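You operate a simulated robot arm through the tools that you are given. There is no shell and no other tool. Be economical: measure what you need, move in short steps, check, and stop when the job is done.

You run a simulated two-armed robot. Do the job below in one go: nothing can be reset, and whatever is moved stays where it is left.

JOB
Fetch the teal topped rod and stand it on the bench right of the rod rest. Then press the stop button three times. Then put the purple drop on the blue plate. Then take the green drop and put it on top of the yellow glass block. Then press the teal button to switch it on. Then take the blue filter and put it on the mirror tile. Then take the yellow stopper and leave it on the bead bench top. Keep to this order. Set down upright: teal topped rod, yellow stopper.

Only the result counts: the job must be done as asked and must still hold three seconds after the hand-in. Knocking over, shifting, dropping, spilling or breaking anything else fails it. A push-on lid holds only when it is set on centred and level and pressed home; a screw cap is set on level and turned clockwise until tight.

ROBOT AND FRAMES
Two 7-joint arms with two-finger grippers on one trunk, on a base that drives. Base frame: it is fixed to the floor where the robot stands at the start and does not move with it; the origin is under the middle of the robot, x ahead of it, y to its left, z up. Units: m, degrees, N and s.
The left shoulder is at the start at [0.06, 0.179, 1.23], the right one opposite. With the tool pointing down near the work surface each hand reaches from about 0.1 to 0.6 m from the robot's upright axis, wherever it stands, measured 20 degrees to its own side. Places, roughly: bead bench top [1.7, -3.4, 0.8]; bench right of the rod rest (17x12 cm) [-0.5, -1.5, 0.84]; blue filter (10x3x12 cm) [3, -2.5, 0.8]; blue plate (10x10x1 cm) [0.3, -3.2, 0.9]; green drop (3x3x12 cm) [-0.2, -3.1, 0.9]; mirror tile (12x12x1 cm) [0.2, -3.2, 0.9]; purple drop (3x3x11 cm) [-0.3, -3.1, 0.9]; stop button [-0.7, -1.7, 0.9]; teal button [0.6, -3.1, 0.9]; teal topped rod (3x3x38 cm) [0.5, 0.1, 1.3]; yellow glass block (6x6x4 cm) [-1.3, -1.5, 0.9]; yellow stopper (5x5x6 cm) [3.1, -0.5, 1]. Payload 1.96 kg a hand.
The tool frame of a hand sits at the grasp point between the pads (the TCP): z along the fingers, y along the line on which they close. The tips reach 0.02 m beyond it. Largest opening 0.072 m; the body of the gripper starts 0.038 m behind the TCP.
Orientation is told as [roll, pitch, yaw] about the base's x, y, z axes, in that order, counted from this pose: with the fingers straight down and closing along the base's y, the tool's x points along the base's -x, its y along +y and its z along -z.

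CONTROLS
- The arms move only by the tool servo_tool. It takes "left_moves", "right_moves" or both (then of equal length, played together; a hand with none holds still); each is one flat list of numbers, 7 for each row, row after row: the shift along the tool's x, y, z in units of 20 mm (1.0 is 20 mm), then the turn, a rotation vector about the tool's x, y, z in units of 4 degrees (1.0 is 4 degrees), then the finger opening in m, from 0 to 0.072. In form: [tx, ty, tz, wx, wy, wz, gripper, tx, ty, tz, wx, wy, wz, gripper, ...]. A call has 1 to 10 rows; each row shifts and turns the commanded pose from where the row before left it, along the tool's axes as they then stand. A call with a number of a shift or a turn outside -1 to 1 is refused whole. Each row takes 0.2 s and may step no farther than 0.05 m and 8.6 degrees from the row before; otherwise, or with a gripper value out of range, the whole call is refused. Where a pose cannot be reached the arm comes as near as it can. A force on the tool above 40 N (or 10 N above the force at the start of the call, whichever is more), or a blocked arm, ends the call early, and 0.2 s more pass. The fingers move at their own pace (about 0.153 m/s each) and stop on an object; they squeeze with about 33 N. The grip force told is the motor's: it shows also when the fingers shut on nothing. Time passes only in rows, and 0.2 s behind the last, so rows that do not move let the fingers close. The reply holds the time, the measured pose of the TCP, the force on the tool along the base axes, the opening and the grip force, in the units named above and with some noise, with the torque about the TCP (base axes, N m) and any sound that the robot's microphone picked up.
- Cameras (640 x 400 px; columns grow to the right, rows downward): "scene" is now at [-0.003, 0.0303, 1.7831]; the picture's right is [0.35, -0.94, 0.00], its down [-0.75, -0.28, -0.60] and it looks along [0.56, 0.21, -0.80] (base axes); focal length 262 px, centre (320, 200). "left" rides on the left gripper at [0.071, -0.019, -0.082] in its tool frame; the picture's right is [0.26, 0.97, 0.00], its down [-0.67, 0.18, -0.72] and it looks along [-0.69, 0.19, 0.70] (tool axes); focal length 280 px, centre (320, 200). "right" rides on the right gripper at [0.071, 0.019, -0.082] in its tool frame; the picture's right is [-0.26, 0.97, 0.00], its down [-0.67, -0.18, -0.72] and it looks along [-0.69, -0.19, 0.70] (tool axes); focal length 280 px, centre (320, 200). There is no depth. A picture from a camera that has moved, and an enlarged one, comes with that camera's place and axes in the base frame and with its lens. The place of the scene camera against the robot may be out by one fixed shift of up to 0.018 m in any direction.
- camera(camera): a new picture of that camera. It takes no simulated time.
- lift_body(by): slides the trunk up (or, below 0, down) by that many m; the arms and the scene camera ride with it, the base frame stays. It gives what a move gives, with no picture.
- steer(legs): drives the robot by 1 to 6 legs, each [ahead, left, turn to the left] in m, m and degrees, along the robot's own axes; the way and the turn of a leg run together, so that a leg with both is an arc; at most 1.5 m and 180 degrees a leg. The arms and the cameras ride along, it lands a little off, and it stops where it bumps. It gives what a move gives.
- turn_head(pan, tilt): turns the head with the scene camera to pan (to the left, within 86 degrees either way) and tilt (down, from -29 to 69), counted from straight ahead of the robot. It gives what a move gives.
- close_up(camera, box): a new picture of the part [left, top, right, bottom] of that camera's present view, enlarged. It takes no simulated time.
- hand_in(): hands the job in; it is judged then, once.

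Go step by step. Nothing tells you exact positions but the pictures and the camera data: compare them with the known pose of the tool, close in by small moves and look again before you grip or let go. The budget is 186 turns and 154 pictures, counting those below and the enlarged ones. Unless the task says otherwise, let go and move clear before handing in, and close with one line.

The tools are called after ">>>" by a JSON object that holds its "method" and its "body". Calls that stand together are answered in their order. servo_tool: Moves the arms, as the interface text tells. Its arguments: {"type":"object","properties":{"left_moves":{"type":"array","items":{"type":"number"}},"right_moves":{"type":"array","items":{"type":"number"}}},"required":[]} The other tools are called the same way: lift_body (by) slides the trunk up or down; steer (legs) drives the base; turn_head (pan, tilt) turns the head that bears the scene camera; camera (camera) takes a picture; close_up (camera, box) takes an enlarged picture of a part of a camera's view; hand_in () hands the job in.

At the start:

```text
time_s: 0.0
left_position: [0.3842, 0.2591, 0.9999]
left_tool_rot: [0.1, 0.0, 0.0]
left_ft_force: [-0.5, -0.5, 0.3]
left_torque: [-0.02, -0.03, 0.0]
left_opening: 0.0722
left_grasp_force: 0.1
right_position: [0.3832, -0.1166, 0.9995]
right_tool_rot: [-0.1, 0.0, 0.0]
right_ft_force: [0.5, -0.2, -0.8]
right_torque: [-0.01, -0.01, -0.02]
right_opening: 0.0721
right_grasp_force: 0.1
trunk travel left (down, up): [-0.875, 0.115]
robot x, y, heading: [-0.0018, 0.0008, -0.2]
head pan, tilt: [20.7, 52.9]
```

scene: 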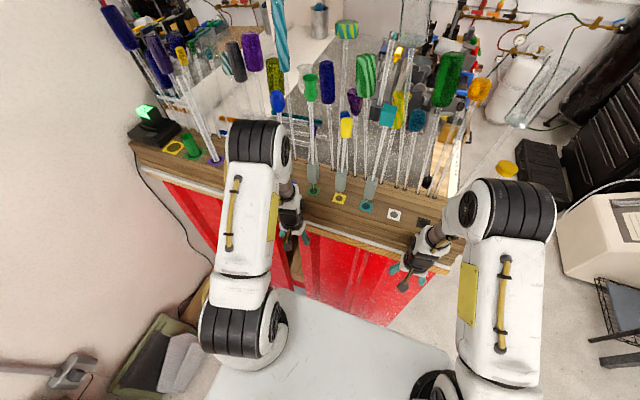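
right: 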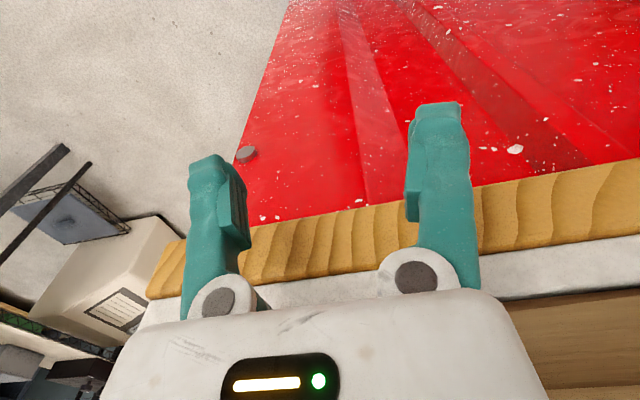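
left: 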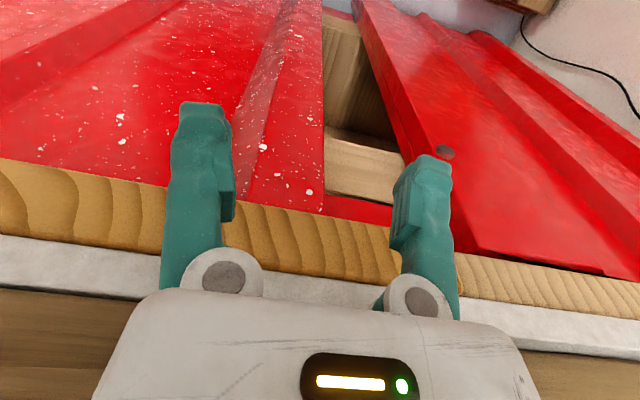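

I see a bench ahead with many upright topped rods; the teal one should be near column 385, row 115. I'll look closer.

>>> {"method": "close_up", "body": {"camera": "scene", "box": [260, 20, 500, 230]}}

>>> {"method": "close_up", "body": {"camera": "scene", "box": [80, 0, 320, 200]}}

```text
1.90 times, centred on (380, 125) of scene
camera zoom: at [-0.003, 0.0303, 1.7831], right [0.35, -0.94, 0.0], down [-0.75, -0.28, -0.6], along [0.56, 0.21, -0.8], focal length 499 px, centre (206, 343)
```

zoom: 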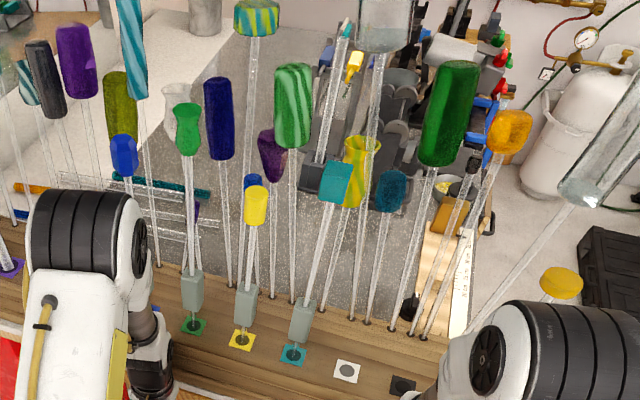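

```text
2.00 times, centred on (200, 100) of scene
camera zoom: at [-0.003, 0.0303, 1.7831], right [0.35, -0.94, 0.0], down [-0.75, -0.28, -0.6], along [0.56, 0.21, -0.8], focal length 524 px, centre (560, 400)
```

zoom: 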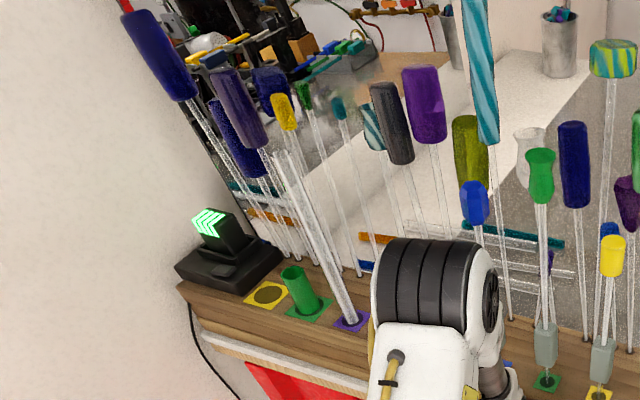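

The teal topped rod stands upright at about [0.5, 0.06], foot at z≈1.12, with free space to its right. I'll survey the surroundings before moving.

>>> {"method": "turn_head", "body": {"pan": -86, "tilt": 25}}

>>> {"method": "camera", "body": {"camera": "scene"}}

>>> {"method": "turn_head", "body": {"pan": -30, "tilt": 20}}

>>> {"method": "camera", "body": {"camera": "scene"}}

```text
time_s: 1.8
left_position: [0.3847, 0.2593, 0.9997]
left_tool_rot: [0.1, 0.1, 0.0]
left_ft_force: [-0.4, 0.6, 0.1]
left_torque: [0.03, 0.01, -0.01]
left_opening: 0.0719
left_grasp_force: 0.0
right_position: [0.3843, -0.1161, 1.0001]
right_tool_rot: [-0.1, 0.0, 0.0]
right_ft_force: [0.4, -0.2, 0.7]
right_torque: [0.0, 0.01, 0.02]
right_opening: 0.0722
right_grasp_force: 0.1
trunk travel left (down, up): [-0.875, 0.115]
robot x, y, heading: [0.0, 0.0001, -0.1]
head pan, tilt: [-85.9, 25.0]
```

```text
148 pictures are left
camera scene: at [-0.0658, -0.0878, 1.8244], right [-1.0, -0.07, 0.0], down [-0.03, 0.42, -0.91], along [0.06, -0.9, -0.42], focal length 262 px, centre (320, 200)
```

scene: 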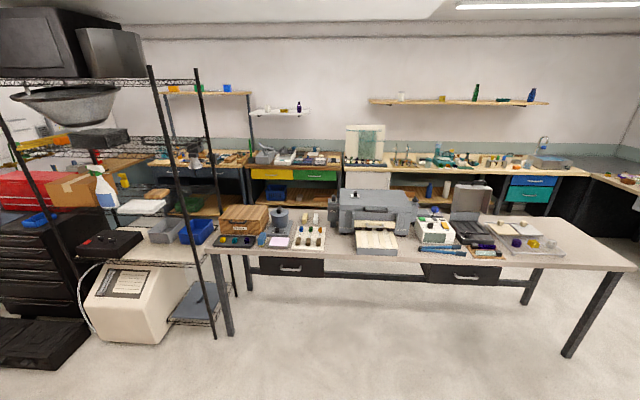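

```text
time_s: 3.1
left_position: [0.3839, 0.2605, 1.0008]
left_tool_rot: [0.0, 0.0, 0.1]
left_ft_force: [0.3, -0.1, 0.0]
left_torque: [0.02, -0.01, 0.01]
left_opening: 0.0722
left_grasp_force: 0.1
right_position: [0.3833, -0.1165, 1.0]
right_tool_rot: [-0.2, 0.0, 0.0]
right_ft_force: [0.4, -0.3, -1.2]
right_torque: [-0.01, 0.01, -0.01]
right_opening: 0.0717
right_grasp_force: 0.0
trunk travel left (down, up): [-0.875, 0.115]
robot x, y, heading: [0.0007, -0.0001, -0.0]
head pan, tilt: [-30.0, 20.0]
```

```text
147 pictures are left
camera scene: at [0.0082, -0.0426, 1.8325], right [-0.5, -0.87, 0.0], down [-0.3, 0.17, -0.94], along [0.81, -0.47, -0.34], focal length 262 px, centre (320, 200)
```

scene: 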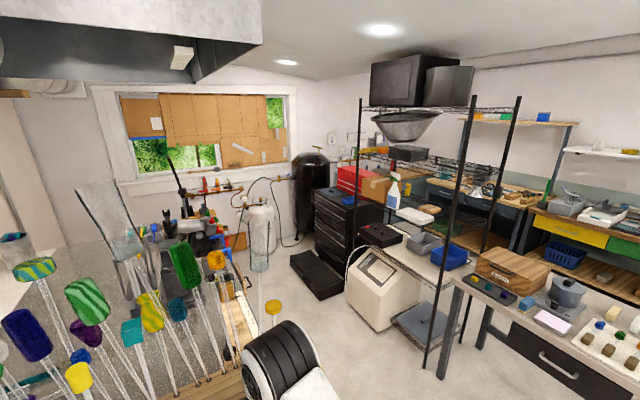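

The middle table with the rod rest is at y≈-1.5, reachable by facing right. First a tight look at the teal rod.

>>> {"method": "turn_head", "body": {"pan": 5, "tilt": 45}}

>>> {"method": "close_up", "body": {"camera": "scene", "box": [240, 80, 400, 260]}}

```text
time_s: 4.1
left_position: [0.3837, 0.2593, 1.0003]
left_tool_rot: [-0.1, 0.0, 0.0]
left_ft_force: [-0.1, 0.7, 0.4]
left_torque: [0.02, -0.02, 0.03]
left_opening: 0.0722
left_grasp_force: 0.1
right_position: [0.3847, -0.1164, 0.9988]
right_tool_rot: [-0.1, 0.0, 0.0]
right_ft_force: [-0.3, -0.8, 0.6]
right_torque: [0.04, 0.01, 0.0]
right_opening: 0.0721
right_grasp_force: 0.1
trunk travel left (down, up): [-0.875, 0.115]
robot x, y, heading: [-0.0035, 0.0011, -0.1]
head pan, tilt: [5.0, 45.0]
```

```text
2.22 times, centred on (320, 170) of scene
camera zoom: at [0.0087, 0.011, 1.7939], right [0.09, -1.0, 0.0], down [-0.7, -0.06, -0.71], along [0.7, 0.06, -0.71], focal length 582 px, centre (320, 267)
```

zoom: 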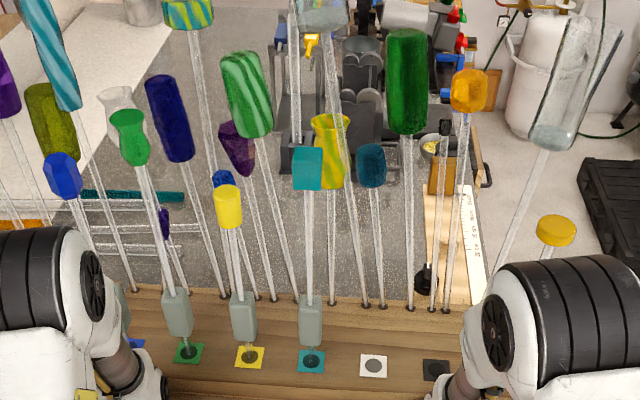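

The rod has a teal cap, thin shaft and a grey block low down, seemingly above a socket. I'll back off a little and turn the right hand to point forward at its height.

>>> {"method": "steer", "body": {"legs": [[-0.15, 0, 0]]}}

>>> {"method": "servo_tool", "body": {"right_moves": [0, 0.4, -0.55, 0, -1, 0, 0.05, -0.04, 0.4, -0.55, 0, -1, 0, 0.05, -0.08, 0.4, -0.54, 0, -1, 0, 0.05, -0.11, 0.4, -0.54, 0, -1, 0, 0.05, -0.15, 0.4, -0.53, 0, -1, 0, 0.05, -0.19, 0.4, -0.52, 0, -1, 0, 0.05, -0.22, 0.4, -0.5, 0, -1, 0, 0.05, -0.26, 0.4, -0.49, 0, -1, 0, 0.05]}}

>>> {"method": "servo_tool", "body": {"right_moves": [-0.29, 0.4, -0.47, 0, -1, 0, 0.05, -0.32, 0.4, -0.44, 0, -1, 0, 0.05, -0.35, 0.4, -0.42, 0, -1, 0, 0.05, -0.38, 0.4, -0.4, 0, -1, 0, 0.05, -0.41, 0.4, -0.37, 0, -1, 0, 0.05, -0.43, 0.4, -0.34, 0, -1, 0, 0.05, -0.46, 0.4, -0.31, 0, -1, 0, 0.05, -0.48, 0.4, -0.27, 0, -1, 0, 0.05]}}

>>> {"method": "servo_tool", "body": {"right_moves": [-0.49, 0.4, -0.24, 0, -1, 0, 0.05, -0.51, 0.4, -0.21, 0, -1, 0, 0.05, -0.52, 0.4, -0.17, 0, -1, 0, 0.05, -0.53, 0.4, -0.13, 0, -1, 0, 0.05, -0.54, 0.4, -0.1, 0, -1, 0, 0.05, -0.55, 0.4, -0.06, 0, -1, 0, 0.05, -0.55, 0, -0.02, 0, -0.5, 0, 0.05]}}

>>> {"method": "camera", "body": {"camera": "right"}}

>>> {"method": "camera", "body": {"camera": "scene"}}

```text
time_s: 5.5
left_position: [0.2336, 0.2595, 0.9984]
left_tool_rot: [0.1, 0.1, -0.1]
left_ft_force: [-0.2, 0.0, -0.4]
left_torque: [0.0, -0.01, 0.01]
left_opening: 0.0722
left_grasp_force: 0.0
right_position: [0.2338, -0.1171, 0.9999]
right_tool_rot: [-0.1, 0.2, 0.0]
right_ft_force: [-0.2, -0.6, -0.2]
right_torque: [0.02, 0.02, -0.01]
right_opening: 0.0717
right_grasp_force: 0.1
trunk travel left (down, up): [-0.875, 0.115]
robot x, y, heading: [-0.1502, -0.0022, -0.2]
head pan, tilt: [5.0, 45.0]
```

```text
time_s: 7.3
left_position: [0.2307, 0.2603, 1.0003]
left_tool_rot: [0.0, 0.0, -0.1]
left_ft_force: [0.3, 0.9, 0.0]
left_torque: [-0.01, 0.01, 0.01]
left_opening: 0.0719
left_grasp_force: 0.0
right_position: [0.2307, -0.0513, 1.0873]
right_tool_rot: [-0.1, -32.0, 0.0]
right_ft_force: [-0.1, -0.2, -0.4]
right_torque: [-0.01, -0.01, -0.01]
right_opening: 0.0501
right_grasp_force: 0.1
trunk travel left (down, up): [-0.875, 0.115]
robot x, y, heading: [-0.1514, -0.0007, -0.1]
head pan, tilt: [5.0, 45.0]
```

```text
time_s: 9.1
left_position: [0.2316, 0.2595, 0.9994]
left_tool_rot: [0.1, 0.0, -0.1]
left_ft_force: [-0.2, -1.2, 0.0]
left_torque: [-0.01, -0.03, 0.0]
left_opening: 0.072
left_grasp_force: 0.0
right_position: [0.232, 0.0119, 1.1764]
right_tool_rot: [-0.1, -64.1, 0.1]
right_ft_force: [-0.6, -1.0, -1.1]
right_torque: [-0.04, -0.05, 0.0]
right_opening: 0.0498
right_grasp_force: 0.2
trunk travel left (down, up): [-0.875, 0.115]
robot x, y, heading: [-0.1529, -0.001, -0.1]
head pan, tilt: [5.0, 45.0]
```

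```text
time_s: 10.7
left_position: [0.2321, 0.2589, 0.9996]
left_tool_rot: [0.1, 0.0, -0.2]
left_ft_force: [0.8, -0.1, -1.0]
left_torque: [0.03, -0.01, -0.03]
left_opening: 0.0718
left_grasp_force: 0.1
right_position: [0.2316, 0.0596, 1.2518]
right_tool_rot: [-160.9, -89.9, 160.8]
right_ft_force: [0.1, 0.0, 0.4]
right_torque: [0.0, -0.02, 0.02]
right_opening: 0.0501
right_grasp_force: 0.0
trunk travel left (down, up): [-0.875, 0.115]
robot x, y, heading: [-0.15, 0.0011, -0.2]
head pan, tilt: [5.0, 45.0]
```

```text
145 pictures are left
camera right: at [0.1512, 0.0772, 1.1818], right [0.0, 0.97, 0.26], down [-0.72, -0.18, 0.67], along [0.7, -0.19, 0.69], focal length 280 px, centre (320, 200)
```

right: 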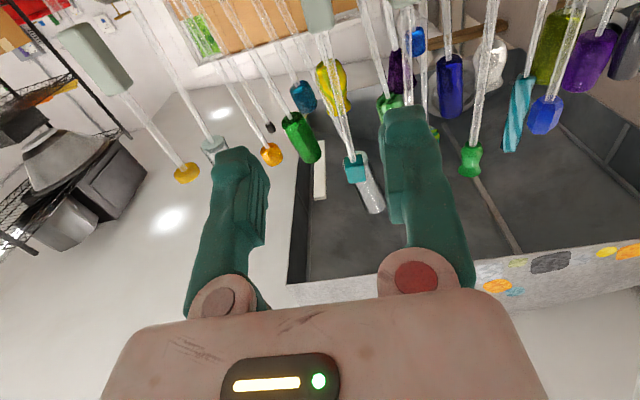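

```text
144 pictures are left
camera scene: at [-0.1437, 0.0109, 1.7939], right [0.09, -1.0, 0.0], down [-0.7, -0.06, -0.71], along [0.7, 0.06, -0.71], focal length 262 px, centre (320, 200)
```

scene: 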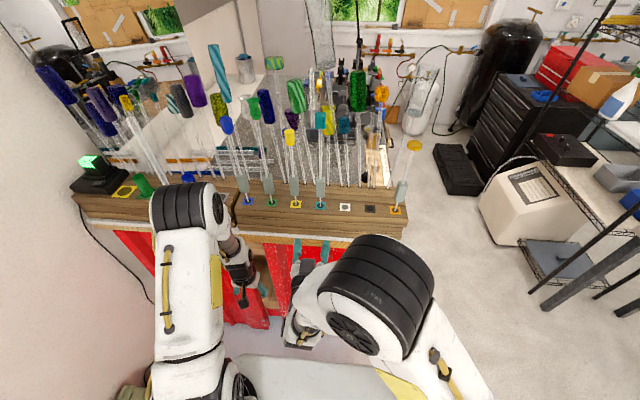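

Triangulating: grey block at about x=0.48, y=0.056, z 1.16–1.26; cap at 1.46. I'll lower slightly and approach to x≈0.40, then check.

>>> {"method": "servo_tool", "body": {"right_moves": [0.45, -0.1, 0.9, 0, 0, 0, 0.055, 0.45, -0.1, 0.9, 0, 0, 0, 0.055, 0.45, 0, 0.9, 0, 0, 0, 0.055, 0, 0, 0.9, 0, 0, 0, 0.055, 0, 0, 0.9, 0, 0, 0, 0.055, 0, 0, 0.9, 0, 0, 0, 0.055, 0, 0, 0.9, 0, 0, 0, 0.055, 0, 0, 0.9, 0, 0, 0, 0.055]}}

>>> {"method": "camera", "body": {"camera": "right"}}

>>> {"method": "close_up", "body": {"camera": "scene", "box": [240, 140, 400, 260]}}

```text
time_s: 12.5
left_position: [0.2315, 0.2589, 1.0004]
left_tool_rot: [0.0, 0.0, -0.1]
left_ft_force: [1.3, -0.6, 1.0]
left_torque: [-0.02, 0.0, -0.01]
left_opening: 0.072
left_grasp_force: 0.0
right_position: [0.3763, 0.0555, 1.225]
right_tool_rot: [-72.6, -89.9, 72.6]
right_ft_force: [0.0, 0.5, 0.5]
right_torque: [0.0, -0.01, -0.02]
right_opening: 0.0548
right_grasp_force: 0.0
trunk travel left (down, up): [-0.875, 0.115]
robot x, y, heading: [-0.1549, 0.0015, -0.2]
head pan, tilt: [5.0, 45.0]
```

```text
143 pictures are left
camera right: at [0.296, 0.0735, 1.1546], right [0.0, 0.97, 0.26], down [-0.72, -0.18, 0.67], along [0.7, -0.19, 0.69], focal length 280 px, centre (320, 200)
```

right: 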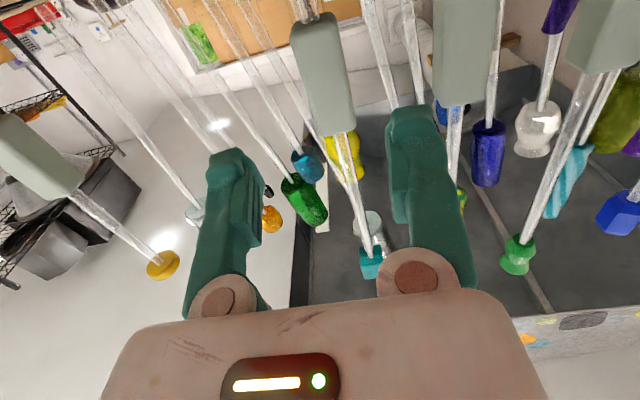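

```text
3.33 times, centred on (320, 200) of scene
camera zoom: at [-0.1427, 0.0112, 1.7938], right [0.09, -1.0, 0.0], down [-0.7, -0.06, -0.71], along [0.7, 0.06, -0.71], focal length 873 px, centre (320, 200)
```

zoom: 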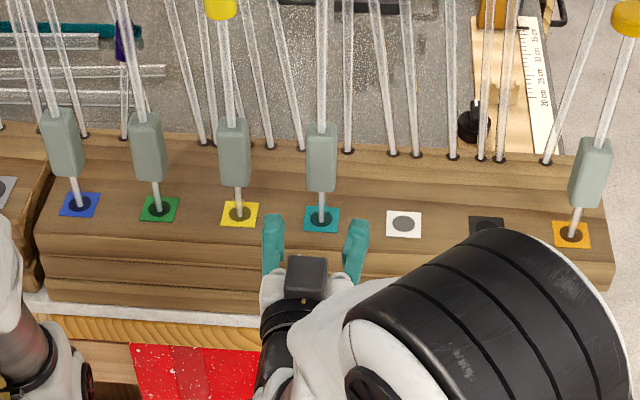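

The rod sits in a socket rack; its grey block is centred between the fingers. I move forward about 0.096 m and grip.

>>> {"method": "servo_tool", "body": {"right_moves": [0, 0, 0.96, 0, 0, 0, 0.055, 0, 0, 0.96, 0, 0, 0, 0.055, 0, 0, 0.96, 0, 0, 0, 0.055, 0, 0, 0.96, 0, 0, 0, 0.055, 0, 0, 0.96, 0, 0, 0, 0.055]}}

>>> {"method": "camera", "body": {"camera": "right"}}

>>> {"method": "close_up", "body": {"camera": "scene", "box": [240, 140, 400, 260]}}

```text
time_s: 13.7
left_position: [0.2321, 0.2593, 1.0003]
left_tool_rot: [0.0, -0.1, -0.1]
left_ft_force: [-0.1, -0.3, 0.4]
left_torque: [0.01, -0.02, -0.01]
left_opening: 0.072
left_grasp_force: 0.2
right_position: [0.4726, 0.0565, 1.2265]
right_tool_rot: [-78.7, -89.9, 78.7]
right_ft_force: [1.0, -0.9, -0.3]
right_torque: [0.01, 0.01, -0.03]
right_opening: 0.0553
right_grasp_force: 0.1
trunk travel left (down, up): [-0.875, 0.115]
robot x, y, heading: [-0.1531, -0.0008, -0.1]
head pan, tilt: [5.0, 45.0]
```

```text
141 pictures are left
camera right: at [0.3908, 0.0734, 1.1555], right [0.0, 0.97, 0.26], down [-0.72, -0.18, 0.67], along [0.7, -0.19, 0.69], focal length 280 px, centre (320, 200)
```

right: 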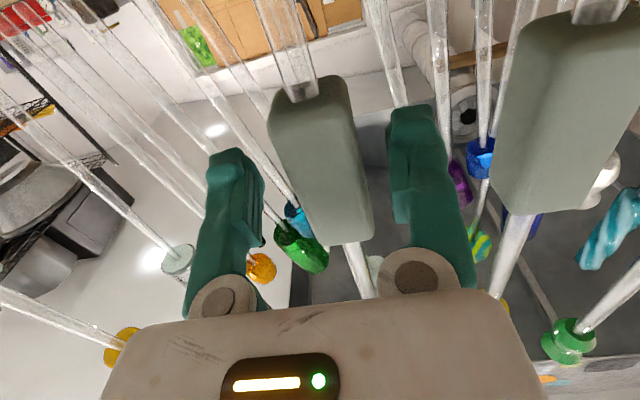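

```text
3.33 times, centred on (320, 200) of scene
camera zoom: at [-0.1425, 0.0113, 1.7938], right [0.09, -1.0, 0.0], down [-0.7, -0.06, -0.71], along [0.7, 0.06, -0.71], focal length 873 px, centre (320, 200)
```

zoom: 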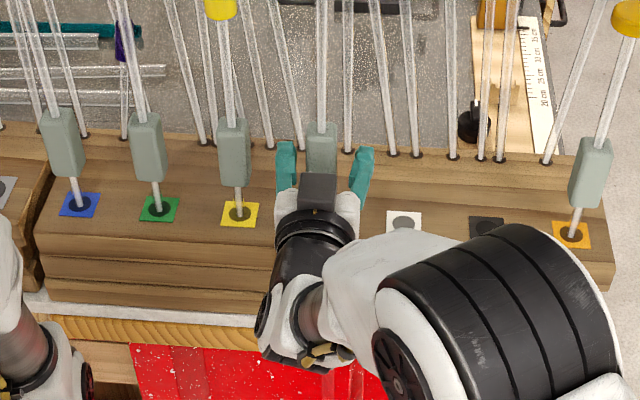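

The block is between the pads. I close and lift straight up slowly.

>>> {"method": "servo_tool", "body": {"right_moves": [0, 0.05, 0.15, 0, 0, 0, 0.055, 0, 0, 0, 0, 0, 0, 0.02, 0, 0, 0, 0, 0, 0, 0.0, 0, 0, 0, 0, 0, 0, 0.0]}}

>>> {"method": "servo_tool", "body": {"right_moves": [-0.5, 0, 0, 0, 0, 0, 0, -0.5, 0, 0, 0, 0, 0, 0, -0.5, 0, 0, 0, 0, 0, 0, -0.5, 0, 0, 0, 0, 0, 0, -0.5, 0, 0, 0, 0, 0, 0, -0.5, 0, 0, 0, 0, 0, 0]}}

>>> {"method": "close_up", "body": {"camera": "scene", "box": [220, 80, 420, 260]}}

```text
time_s: 14.7
left_position: [0.2323, 0.2588, 1.0002]
left_tool_rot: [0.0, 0.0, -0.1]
left_ft_force: [0.9, -0.5, -0.9]
left_torque: [0.01, -0.04, -0.01]
left_opening: 0.0723
left_grasp_force: 0.0
right_position: [0.4747, 0.0568, 1.227]
right_tool_rot: [-123.6, -90.0, 123.6]
right_ft_force: [1.2, 1.4, 1.3]
right_torque: [0.05, -0.06, -0.02]
right_opening: 0.027
right_grasp_force: 33.2
trunk travel left (down, up): [-0.875, 0.115]
robot x, y, heading: [-0.1508, 0.002, -0.0]
head pan, tilt: [5.0, 45.0]
```

```text
time_s: 16.1
left_position: [0.2331, 0.2589, 1.0004]
left_tool_rot: [-0.1, 0.0, -0.1]
left_ft_force: [-0.6, -0.4, 0.1]
left_torque: [-0.02, -0.02, -0.01]
left_opening: 0.0718
left_grasp_force: 0.0
right_position: [0.475, 0.0548, 1.285]
right_tool_rot: [-86.6, -89.9, 86.7]
right_ft_force: [0.3, -0.1, -0.8]
right_torque: [0.01, 0.01, -0.01]
right_opening: 0.027
right_grasp_force: 32.9
trunk travel left (down, up): [-0.875, 0.115]
robot x, y, heading: [-0.154, 0.0003, 0.0]
head pan, tilt: [5.0, 45.0]
```

```text
2.22 times, centred on (320, 170) of scene
camera zoom: at [-0.1434, 0.0112, 1.7938], right [0.09, -1.0, 0.0], down [-0.7, -0.06, -0.71], along [0.7, 0.06, -0.71], focal length 582 px, centre (320, 267)
```

zoom: 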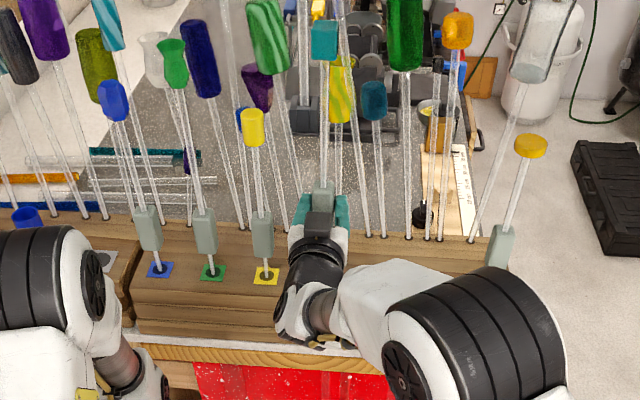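

The rod came up smoothly. I lift another 6 cm to be clear and check the tip.

>>> {"method": "servo_tool", "body": {"right_moves": [-0.75, 0, 0, 0, 0, 0, 0, -0.75, 0, 0, 0, 0, 0, 0, -0.75, 0, 0, 0, 0, 0, 0, -0.75, 0, 0, 0, 0, 0, 0]}}

>>> {"method": "camera", "body": {"camera": "left"}}

>>> {"method": "camera", "body": {"camera": "right"}}

>>> {"method": "camera", "body": {"camera": "scene"}}

```text
time_s: 17.1
left_position: [0.2317, 0.2594, 1.0005]
left_tool_rot: [0.0, 0.0, -0.1]
left_ft_force: [0.4, 0.4, -0.2]
left_torque: [-0.02, 0.0, -0.01]
left_opening: 0.0722
left_grasp_force: 0.0
right_position: [0.4767, 0.0563, 1.3446]
right_tool_rot: [-104.0, -89.9, 103.9]
right_ft_force: [0.4, -0.3, -1.5]
right_torque: [-0.02, 0.0, -0.02]
right_opening: 0.0268
right_grasp_force: 32.6
trunk travel left (down, up): [-0.875, 0.115]
robot x, y, heading: [-0.1554, 0.0009, -0.1]
head pan, tilt: [5.0, 45.0]
```

```text
138 pictures are left
camera left: at [0.1623, 0.2404, 1.0832], right [-0.26, 0.97, 0.0], down [0.67, 0.18, 0.72], along [0.69, 0.19, -0.7], focal length 280 px, centre (320, 200)
```

left: 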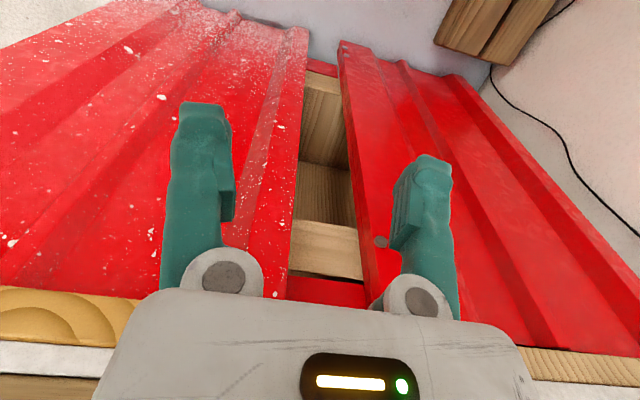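

```text
137 pictures are left
camera right: at [0.3941, 0.0743, 1.2745], right [0.0, 0.97, 0.26], down [-0.72, -0.18, 0.67], along [0.7, -0.19, 0.69], focal length 280 px, centre (320, 200)
```

right: 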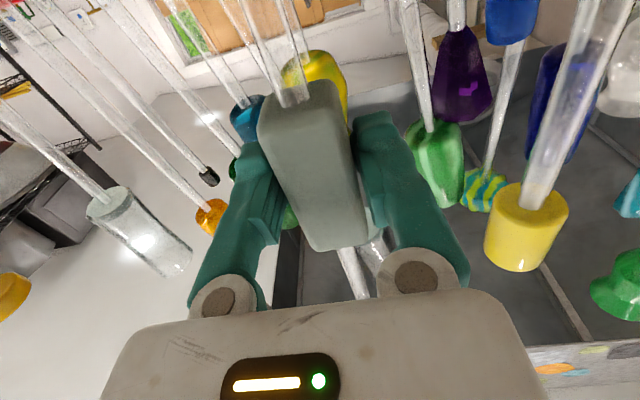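

```text
136 pictures are left
camera scene: at [-0.1437, 0.0111, 1.7938], right [0.09, -1.0, 0.0], down [-0.7, -0.06, -0.71], along [0.7, 0.06, -0.71], focal length 262 px, centre (320, 200)
```

scene: 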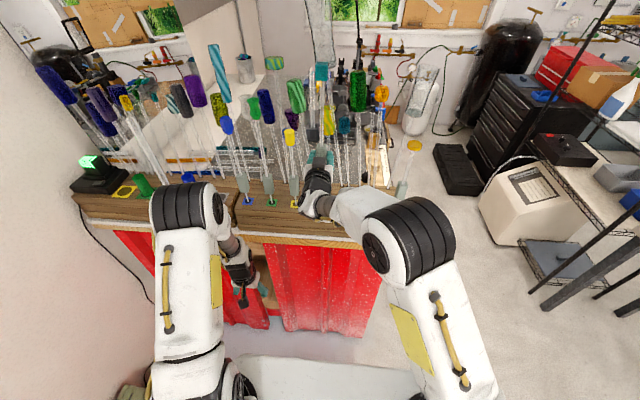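

The rod is clear of its socket. I back away from the bench and turn right 90° toward the middle table.

>>> {"method": "steer", "body": {"legs": [[-0.4, 0, 0], [0, 0, -90]]}}

>>> {"method": "turn_head", "body": {"pan": -5, "tilt": 25}}

>>> {"method": "camera", "body": {"camera": "scene"}}

```text
time_s: 23.4
left_position: [-0.2936, -0.3853, 0.9998]
left_tool_rot: [0.0, 0.1, -90.6]
left_ft_force: [0.2, -0.1, -1.2]
left_torque: [0.01, -0.02, 0.0]
left_opening: 0.0719
left_grasp_force: 0.0
right_position: [-0.4996, -0.6279, 1.3447]
right_tool_rot: [-96.6, -89.9, 6.0]
right_ft_force: [0.0, 1.1, -1.4]
right_torque: [0.0, -0.05, 0.01]
right_opening: 0.0268
right_grasp_force: 33.2
trunk travel left (down, up): [-0.875, 0.115]
robot x, y, heading: [-0.5488, -0.0007, -90.4]
head pan, tilt: [5.0, 45.0]
```

```text
time_s: 24.2
left_position: [-0.2939, -0.3859, 0.9996]
left_tool_rot: [0.0, 0.0, -90.6]
left_ft_force: [-1.2, -0.5, 0.1]
left_torque: [0.0, -0.02, -0.01]
left_opening: 0.072
left_grasp_force: 0.0
right_position: [-0.4998, -0.6272, 1.3449]
right_tool_rot: [-94.2, -89.9, 3.5]
right_ft_force: [0.3, -0.1, -1.3]
right_torque: [0.0, -0.01, 0.0]
right_opening: 0.0269
right_grasp_force: 33.3
trunk travel left (down, up): [-0.875, 0.115]
robot x, y, heading: [-0.5498, 0.0011, -90.6]
head pan, tilt: [-5.0, 25.0]
```

```text
135 pictures are left
camera scene: at [-0.5704, -0.0269, 1.8244], right [-1.0, 0.1, 0.0], down [0.04, 0.42, -0.91], along [-0.09, -0.9, -0.42], focal length 262 px, centre (320, 200)
```

scene: 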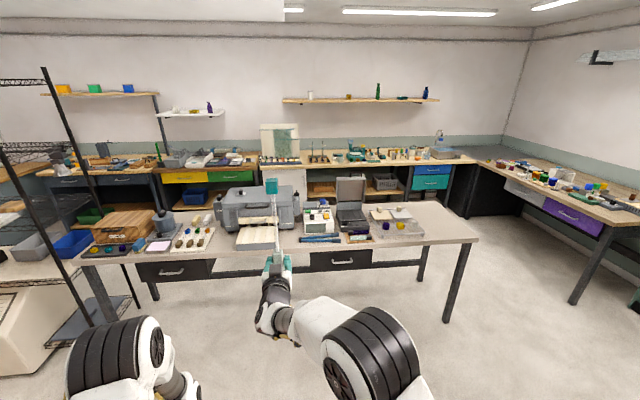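

>>> {"method": "close_up", "body": {"camera": "scene", "box": [200, 160, 440, 290]}}

>>> {"method": "close_up", "body": {"camera": "scene", "box": [60, 160, 260, 290]}}

```text
2.67 times, centred on (320, 225) of scene
camera zoom: at [-0.5704, -0.0269, 1.8244], right [-1.0, 0.1, 0.0], down [0.04, 0.42, -0.91], along [-0.09, -0.9, -0.42], focal length 698 px, centre (320, 133)
```

zoom: 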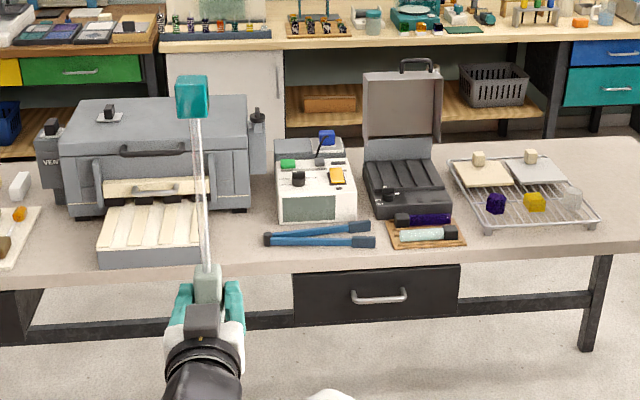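

```text
3.08 times, centred on (160, 225) of scene
camera zoom: at [-0.5704, -0.0269, 1.8244], right [-1.0, 0.1, 0.0], down [0.04, 0.42, -0.91], along [-0.09, -0.9, -0.42], focal length 806 px, centre (812, 123)
```

zoom: 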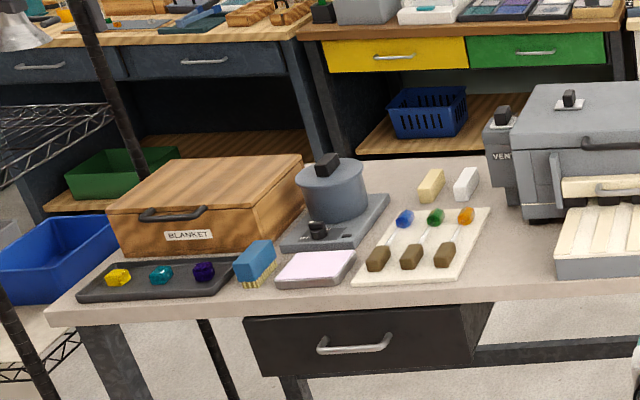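

The rod rest is the ribbed tray before the kiln; free bench to its right at x≈-0.5, y≈-1.5. I raise the left hand out of the way and drive forward most of the way.

>>> {"method": "servo_tool", "body": {"left_moves": [0.5, 0, -1, 0, 0, 0, 0.03, 0.5, 0, -1, 0, 0, 0, 0.03, 0.5, 0, -1, 0, 0, 0, 0.03, 0.5, 0, -1, 0, 0, 0, 0.03, 0.5, 0, -1, 0, 0, 0, 0.03, 0.5, 0, -1, 0, 0, 0, 0.03, 0.5, 0, -1, 0, 0, 0, 0.03, 0, 0, -1, 0, 0, 0, 0.03, 0, 0, -1, 0, 0, 0, 0.03, 0, 0, -1, 0, 0, 0, 0.03]}}

>>> {"method": "steer", "body": {"legs": [[0.7, 0, 0.5]]}}

>>> {"method": "turn_head", "body": {"pan": -5, "tilt": 45}}

>>> {"method": "camera", "body": {"camera": "scene"}}

>>> {"method": "camera", "body": {"camera": "left"}}

```text
time_s: 26.4
left_position: [-0.2935, -0.3153, 1.1994]
left_tool_rot: [0.0, 0.0, -90.5]
left_ft_force: [-0.7, 0.1, 0.3]
left_torque: [0.01, 0.02, 0.0]
left_opening: 0.03
left_grasp_force: 0.1
right_position: [-0.5, -0.6261, 1.3449]
right_tool_rot: [-131.9, -89.9, 41.3]
right_ft_force: [-0.5, -0.1, -1.8]
right_torque: [0.02, 0.0, -0.02]
right_opening: 0.0268
right_grasp_force: 32.5
trunk travel left (down, up): [-0.875, 0.115]
robot x, y, heading: [-0.5493, 0.0011, -90.6]
head pan, tilt: [-5.0, 25.0]
```

```text
time_s: 30.3
left_position: [-0.2976, -1.0107, 1.1996]
left_tool_rot: [0.0, -0.1, -90.4]
left_ft_force: [0.0, 0.6, 0.1]
left_torque: [-0.02, -0.02, -0.02]
left_opening: 0.0299
left_grasp_force: 0.1
right_position: [-0.5037, -1.3226, 1.3442]
right_tool_rot: [-123.5, -89.9, 33.1]
right_ft_force: [0.2, 0.0, -0.1]
right_torque: [-0.02, 0.04, 0.0]
right_opening: 0.027
right_grasp_force: 33.0
trunk travel left (down, up): [-0.875, 0.115]
robot x, y, heading: [-0.5575, -0.6932, -90.6]
head pan, tilt: [-5.0, 25.0]
```

```text
time_s: 31.1
left_position: [-0.2979, -1.0121, 1.1983]
left_tool_rot: [0.0, -0.1, -90.3]
left_ft_force: [0.3, 0.1, -0.2]
left_torque: [0.01, 0.01, 0.0]
left_opening: 0.0301
left_grasp_force: 0.1
right_position: [-0.5039, -1.3245, 1.3444]
right_tool_rot: [-82.0, -89.9, -8.5]
right_ft_force: [0.4, 0.3, -1.1]
right_torque: [0.04, -0.03, -0.01]
right_opening: 0.0271
right_grasp_force: 32.7
trunk travel left (down, up): [-0.875, 0.115]
robot x, y, heading: [-0.5524, -0.6951, -90.3]
head pan, tilt: [-5.0, 45.0]
```

```text
132 pictures are left
camera scene: at [-0.5756, -0.7136, 1.7939], right [-1.0, 0.09, 0.0], down [0.07, 0.7, -0.71], along [-0.07, -0.7, -0.71], focal length 262 px, centre (320, 200)
```

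scene: 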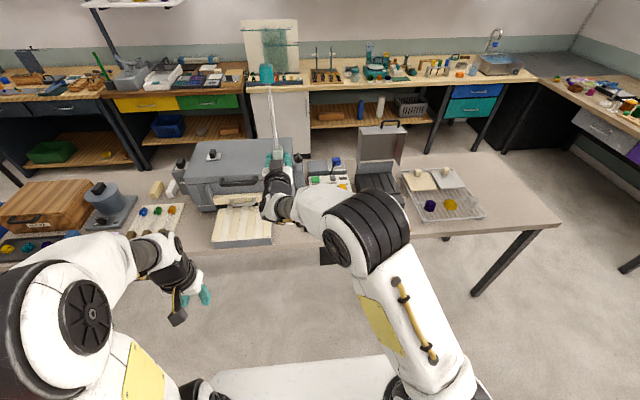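

```text
131 pictures are left
camera left: at [-0.3156, -0.9405, 1.2817], right [0.97, 0.25, 0.0], down [0.18, -0.68, 0.72], along [0.18, -0.69, -0.7], focal length 280 px, centre (320, 200)
```

left: 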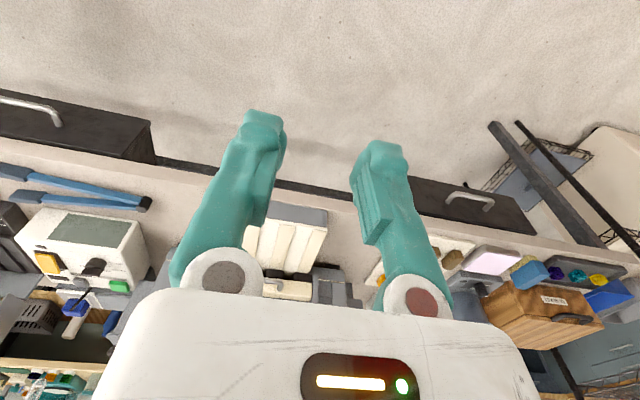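

Path is clear. I drive the last 0.175 m, then lower the trunk by 0.32 and look.

>>> {"method": "steer", "body": {"legs": [[0.175, 0, 0]]}}

>>> {"method": "lift_body", "body": {"by": -0.32}}

>>> {"method": "camera", "body": {"camera": "scene"}}

>>> {"method": "camera", "body": {"camera": "right"}}

>>> {"method": "camera", "body": {"camera": "left"}}

```text
time_s: 32.6
left_position: [-0.3, -1.1825, 1.199]
left_tool_rot: [0.0, -0.1, -90.5]
left_ft_force: [0.2, 0.1, -1.0]
left_torque: [0.0, -0.03, 0.01]
left_opening: 0.0301
left_grasp_force: 0.0
right_position: [-0.5046, -1.4926, 1.3467]
right_tool_rot: [-158.9, -89.7, 68.5]
right_ft_force: [0.7, 1.3, -1.4]
right_torque: [0.02, -0.01, -0.01]
right_opening: 0.0268
right_grasp_force: 33.1
trunk travel left (down, up): [-0.875, 0.115]
robot x, y, heading: [-0.5558, -0.8678, -90.5]
head pan, tilt: [-5.0, 45.0]
```

```text
time_s: 35.7
left_position: [-0.2993, -1.1841, 0.878]
left_tool_rot: [-0.1, 0.0, -90.4]
left_ft_force: [0.1, -0.6, -0.8]
left_torque: [0.01, -0.02, 0.0]
left_opening: 0.03
left_grasp_force: 0.1
right_position: [-0.5052, -1.4953, 1.0245]
right_tool_rot: [-105.4, -89.9, 15.0]
right_ft_force: [0.6, 0.8, -0.9]
right_torque: [0.03, 0.04, 0.02]
right_opening: 0.0271
right_grasp_force: 32.9
trunk travel left (down, up): [-0.555, 0.435]
robot x, y, heading: [-0.5601, -0.8703, -90.4]
head pan, tilt: [-5.0, 45.0]
```

```text
130 pictures are left
camera scene: at [-0.577, -0.8857, 1.4739], right [-1.0, 0.1, 0.0], down [0.07, 0.7, -0.71], along [-0.07, -0.7, -0.71], focal length 262 px, centre (320, 200)
```

scene: 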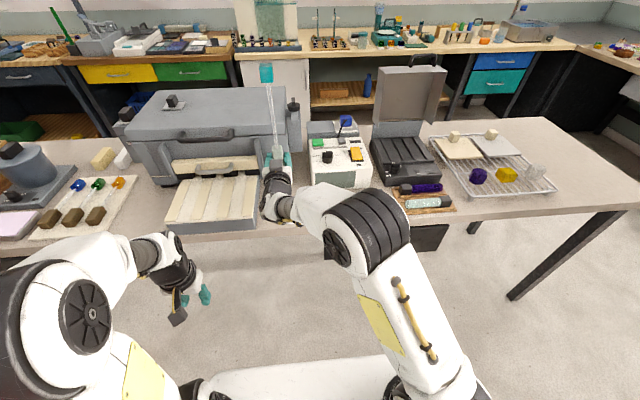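

```text
129 pictures are left
camera right: at [-0.485, -1.416, 0.9543], right [0.97, -0.01, 0.26], down [-0.18, 0.72, 0.67], along [-0.19, -0.7, 0.69], focal length 280 px, centre (320, 200)
```

right: 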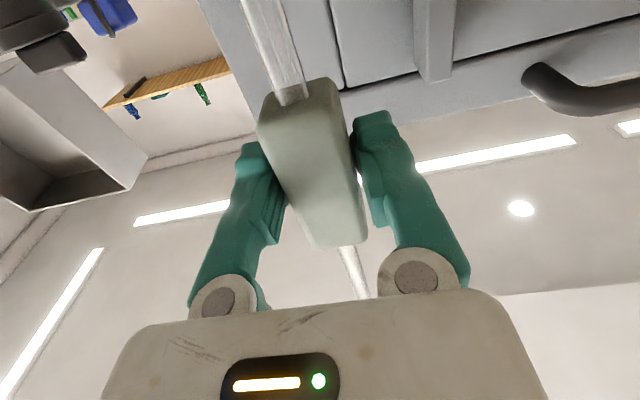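

```text
128 pictures are left
camera left: at [-0.3171, -1.1129, 0.9618], right [0.97, 0.25, 0.0], down [0.18, -0.68, 0.72], along [0.18, -0.69, -0.7], focal length 280 px, centre (320, 200)
```

left: 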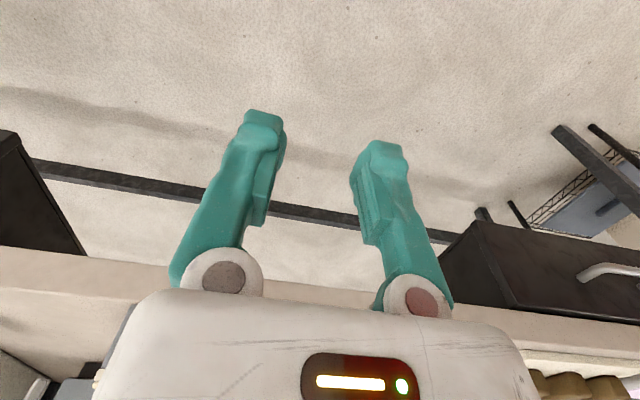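

I lower 3 cm, then feel for contact in small steps.

>>> {"method": "servo_tool", "body": {"right_moves": [0.5, 0, 0, 0, 0, 0, 0, 0.5, 0, 0, 0, 0, 0, 0, 0.5, 0, 0, 0, 0, 0, 0]}}

>>> {"method": "servo_tool", "body": {"right_moves": [0.15, 0, 0, 0, 0, 0, 0, 0.15, 0, 0, 0, 0, 0, 0, 0.15, 0, 0, 0, 0, 0, 0, 0.15, 0, 0, 0, 0, 0, 0]}}

>>> {"method": "close_up", "body": {"camera": "scene", "box": [200, 120, 360, 250]}}

>>> {"method": "camera", "body": {"camera": "right"}}

```text
time_s: 36.5
left_position: [-0.2993, -1.1851, 0.8784]
left_tool_rot: [0.1, 0.0, -90.6]
left_ft_force: [-0.1, 0.1, 0.4]
left_torque: [0.03, 0.03, -0.03]
left_opening: 0.0299
left_grasp_force: 0.1
right_position: [-0.5053, -1.4976, 0.9946]
right_tool_rot: [-87.3, -89.9, -3.1]
right_ft_force: [0.7, 0.3, -1.3]
right_torque: [0.02, -0.04, -0.03]
right_opening: 0.0271
right_grasp_force: 32.9
trunk travel left (down, up): [-0.555, 0.435]
robot x, y, heading: [-0.5575, -0.8667, -90.5]
head pan, tilt: [-5.0, 45.0]
```

```text
time_s: 37.5
left_position: [-0.2992, -1.1848, 0.8776]
left_tool_rot: [0.0, 0.0, -90.5]
left_ft_force: [-0.6, 0.0, -0.7]
left_torque: [0.02, 0.0, 0.01]
left_opening: 0.0299
left_grasp_force: 0.0
right_position: [-0.5048, -1.4961, 0.9827]
right_tool_rot: [-116.2, -90.0, 26.0]
right_ft_force: [-0.2, 0.0, -0.6]
right_torque: [0.02, -0.02, 0.04]
right_opening: 0.0267
right_grasp_force: 32.6
trunk travel left (down, up): [-0.555, 0.435]
robot x, y, heading: [-0.5553, -0.8683, -90.6]
head pan, tilt: [-5.0, 45.0]
```

```text
3.08 times, centred on (280, 185) of scene
camera zoom: at [-0.5769, -0.8858, 1.4739], right [-1.0, 0.1, 0.0], down [0.07, 0.7, -0.71], along [-0.07, -0.7, -0.71], focal length 806 px, centre (443, 246)
```

zoom: 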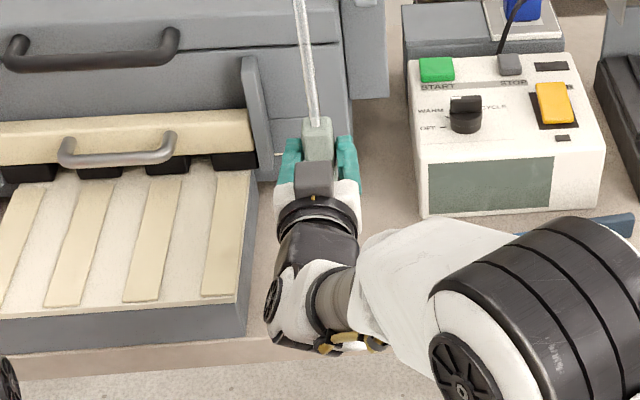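

```text
126 pictures are left
camera right: at [-0.4849, -1.4156, 0.9123], right [0.97, -0.01, 0.26], down [-0.18, 0.72, 0.67], along [-0.19, -0.7, 0.69], focal length 280 px, centre (320, 200)
```

right: 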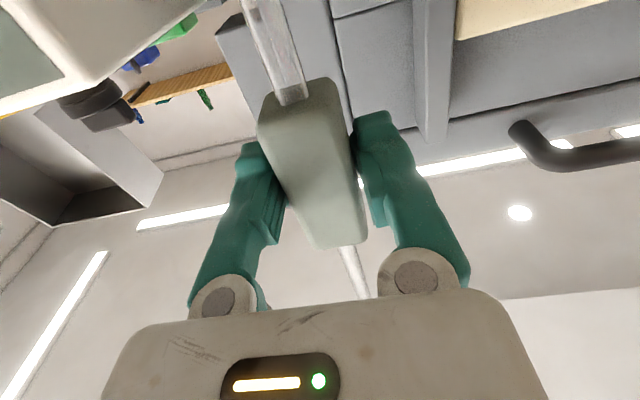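

STOP is the grey button on the controller box. I keep feeling downwards.

>>> {"method": "servo_tool", "body": {"right_moves": [0.15, 0, 0, 0, 0, 0, 0, 0.15, 0, 0, 0, 0, 0, 0, 0.15, 0, 0, 0, 0, 0, 0]}}

>>> {"method": "servo_tool", "body": {"right_moves": [0.1, 0, 0, 0, 0, 0, 0, 0.1, 0, 0, 0, 0, 0, 0, 0.1, 0, 0, 0, 0, 0, 0]}}

```text
time_s: 38.5
left_position: [-0.2999, -1.1831, 0.8782]
left_tool_rot: [-0.1, -0.1, -90.5]
left_ft_force: [-0.4, -0.7, -0.1]
left_torque: [0.05, -0.01, 0.04]
left_opening: 0.03
left_grasp_force: 0.0
right_position: [-0.5044, -1.4976, 0.9829]
right_tool_rot: [169.0, -88.8, 100.5]
right_ft_force: [0.5, 1.0, 14.3]
right_torque: [0.11, -0.1, -0.03]
right_opening: 0.0267
right_grasp_force: 33.2
trunk travel left (down, up): [-0.555, 0.435]
robot x, y, heading: [-0.5558, -0.8672, -90.4]
head pan, tilt: [-5.0, 45.0]
stopped in row 3 (right hand): the force on the tool passed its limit at 42 N (the readings are from after the stop); the commanded pose is now the measured one
```

```text
time_s: 39.3
left_position: [-0.2996, -1.183, 0.8782]
left_tool_rot: [-0.1, -0.1, -90.6]
left_ft_force: [0.0, -0.1, 0.9]
left_torque: [0.04, 0.04, -0.02]
left_opening: 0.0301
left_grasp_force: 0.1
right_position: [-0.5045, -1.4978, 0.9818]
right_tool_rot: [167.9, -88.1, 101.5]
right_ft_force: [0.6, 2.1, 13.1]
right_torque: [0.24, -0.07, -0.01]
right_opening: 0.0271
right_grasp_force: 32.7
trunk travel left (down, up): [-0.555, 0.435]
robot x, y, heading: [-0.5583, -0.8706, -90.4]
head pan, tilt: [-5.0, 45.0]
stopped in row 3 (right hand): the force on the tool passed its limit at 42 N (the readings are from after the stop); the commanded pose is now the measured one
```

The rod touches the bench at TCP z≈0.983; the hand got pushed to tilt 1.9°. I raise slightly and level it again.

>>> {"method": "servo_tool", "body": {"right_moves": [-0.12, 0, 0, 0, 0.25, 0, 0, -0.05, 0, 0, 0, 0.22, 0, 0, 0, 0, 0, 0, 0, 0, 0]}}

```text
time_s: 40.1
left_position: [-0.2988, -1.185, 0.8785]
left_tool_rot: [0.0, 0.0, -90.5]
left_ft_force: [-0.7, 0.5, -0.4]
left_torque: [0.02, 0.01, -0.01]
left_opening: 0.0303
left_grasp_force: 0.1
right_position: [-0.5065, -1.4977, 0.982]
right_tool_rot: [30.2, -89.5, -120.8]
right_ft_force: [-0.5, -0.7, 2.0]
right_torque: [-0.08, 0.06, 0.02]
right_opening: 0.0268
right_grasp_force: 32.6
trunk travel left (down, up): [-0.555, 0.435]
robot x, y, heading: [-0.5578, -0.8698, -90.3]
head pan, tilt: [-5.0, 45.0]
```

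>>> {"method": "camera", "body": {"camera": "right"}}

>>> {"method": "close_up", "body": {"camera": "scene", "box": [200, 40, 360, 250]}}

```text
125 pictures are left
camera right: at [-0.485, -1.4172, 0.9124], right [0.96, -0.01, 0.27], down [-0.18, 0.71, 0.68], along [-0.2, -0.7, 0.68], focal length 280 px, centre (320, 200)
```

right: 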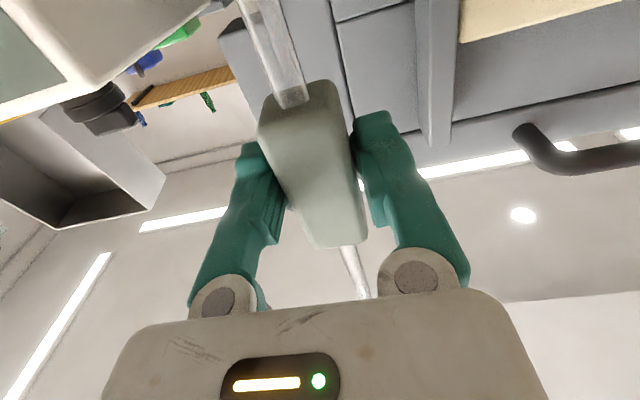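

```text
1.90 times, centred on (280, 145) of scene
camera zoom: at [-0.5771, -0.8854, 1.4738], right [-1.0, 0.1, 0.0], down [0.07, 0.7, -0.71], along [-0.07, -0.7, -0.71], focal length 499 px, centre (396, 305)
```

zoom: 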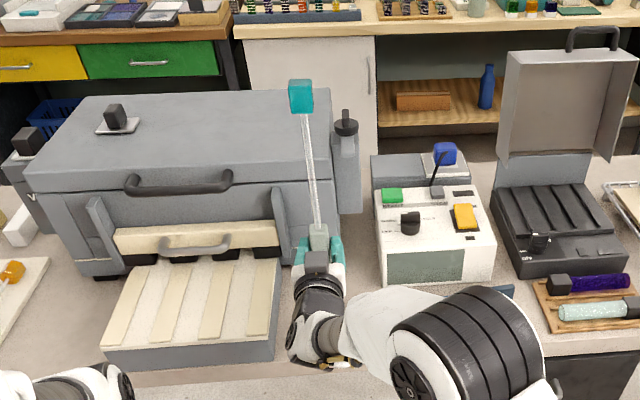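

>>> {"method": "servo_tool", "body": {"right_moves": [-0.15, 0, 0, 0, 0, 0, 0, 0, 0, 0, 0, 0, 0, 0]}}

```text
time_s: 40.7
left_position: [-0.2992, -1.1849, 0.8787]
left_tool_rot: [0.0, 0.0, -90.3]
left_ft_force: [0.9, -0.1, -0.5]
left_torque: [0.04, 0.02, 0.02]
left_opening: 0.0301
left_grasp_force: 0.0
right_position: [-0.5052, -1.4986, 0.9849]
right_tool_rot: [32.2, -89.5, -122.9]
right_ft_force: [0.0, 0.2, -1.6]
right_torque: [0.02, 0.01, -0.04]
right_opening: 0.027
right_grasp_force: 33.2
trunk travel left (down, up): [-0.555, 0.435]
robot x, y, heading: [-0.5568, -0.8716, -90.6]
head pan, tilt: [-5.0, 45.0]
```

Free again with 0.5° residual tilt; I correct it and lower gently to light contact.

>>> {"method": "servo_tool", "body": {"right_moves": [0, 0, 0, 0, -0.105, -0.067, 0, 0, 0, 0, 0, 0, 0, 0]}}

>>> {"method": "servo_tool", "body": {"right_moves": [0.07, 0, 0, 0, 0, 0, 0, 0, 0, 0, 0, 0, 0, 0]}}

```text
time_s: 41.3
left_position: [-0.2982, -1.1854, 0.8783]
left_tool_rot: [0.0, 0.1, -90.5]
left_ft_force: [-0.5, 0.2, -0.5]
left_torque: [-0.01, -0.01, 0.01]
left_opening: 0.03
left_grasp_force: 0.1
right_position: [-0.5063, -1.4988, 0.9859]
right_tool_rot: [143.3, -90.0, 126.1]
right_ft_force: [-0.1, 0.8, -1.1]
right_torque: [0.03, 0.0, 0.01]
right_opening: 0.0269
right_grasp_force: 33.5
trunk travel left (down, up): [-0.555, 0.435]
robot x, y, heading: [-0.5564, -0.8705, -90.4]
head pan, tilt: [-5.0, 45.0]
```

```text
time_s: 41.9
left_position: [-0.2992, -1.1858, 0.8787]
left_tool_rot: [0.0, 0.0, -90.6]
left_ft_force: [0.7, 0.3, 0.1]
left_torque: [0.04, -0.02, 0.01]
left_opening: 0.0299
left_grasp_force: 0.0
right_position: [-0.507, -1.4982, 0.984]
right_tool_rot: [134.5, -90.0, 134.7]
right_ft_force: [-0.5, -0.3, -1.6]
right_torque: [0.01, 0.0, 0.0]
right_opening: 0.0268
right_grasp_force: 32.9
trunk travel left (down, up): [-0.555, 0.435]
robot x, y, heading: [-0.5551, -0.8691, -90.3]
head pan, tilt: [-5.0, 45.0]
```

>>> {"method": "servo_tool", "body": {"right_moves": [0.05, 0, 0, 0, 0, 0, 0, 0, 0, 0, 0, 0, 0, 0]}}

>>> {"method": "servo_tool", "body": {"right_moves": [0.04, 0, 0, 0, 0, 0, 0, 0, 0, 0, 0, 0, 0, 0]}}

```text
time_s: 42.5
left_position: [-0.2994, -1.1851, 0.8784]
left_tool_rot: [0.0, 0.0, -90.4]
left_ft_force: [-0.7, -0.2, -0.8]
left_torque: [-0.01, -0.02, 0.0]
left_opening: 0.03
left_grasp_force: 0.0
right_position: [-0.5061, -1.499, 0.9826]
right_tool_rot: [134.5, -90.0, 134.9]
right_ft_force: [-0.7, -0.4, -1.2]
right_torque: [0.0, -0.02, -0.01]
right_opening: 0.0271
right_grasp_force: 33.2
trunk travel left (down, up): [-0.555, 0.435]
robot x, y, heading: [-0.5549, -0.8676, -90.7]
head pan, tilt: [-5.0, 45.0]
```

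```text
time_s: 43.1
left_position: [-0.2995, -1.1847, 0.8777]
left_tool_rot: [0.0, 0.0, -90.4]
left_ft_force: [0.2, 0.1, -0.6]
left_torque: [-0.01, -0.01, 0.01]
left_opening: 0.0301
left_grasp_force: 0.0
right_position: [-0.5058, -1.4989, 0.9828]
right_tool_rot: [158.5, -89.9, 110.8]
right_ft_force: [0.0, 0.0, 1.0]
right_torque: [-0.09, 0.01, 0.02]
right_opening: 0.0269
right_grasp_force: 33.0
trunk travel left (down, up): [-0.555, 0.435]
robot x, y, heading: [-0.5571, -0.8715, -90.2]
head pan, tilt: [-5.0, 45.0]
```

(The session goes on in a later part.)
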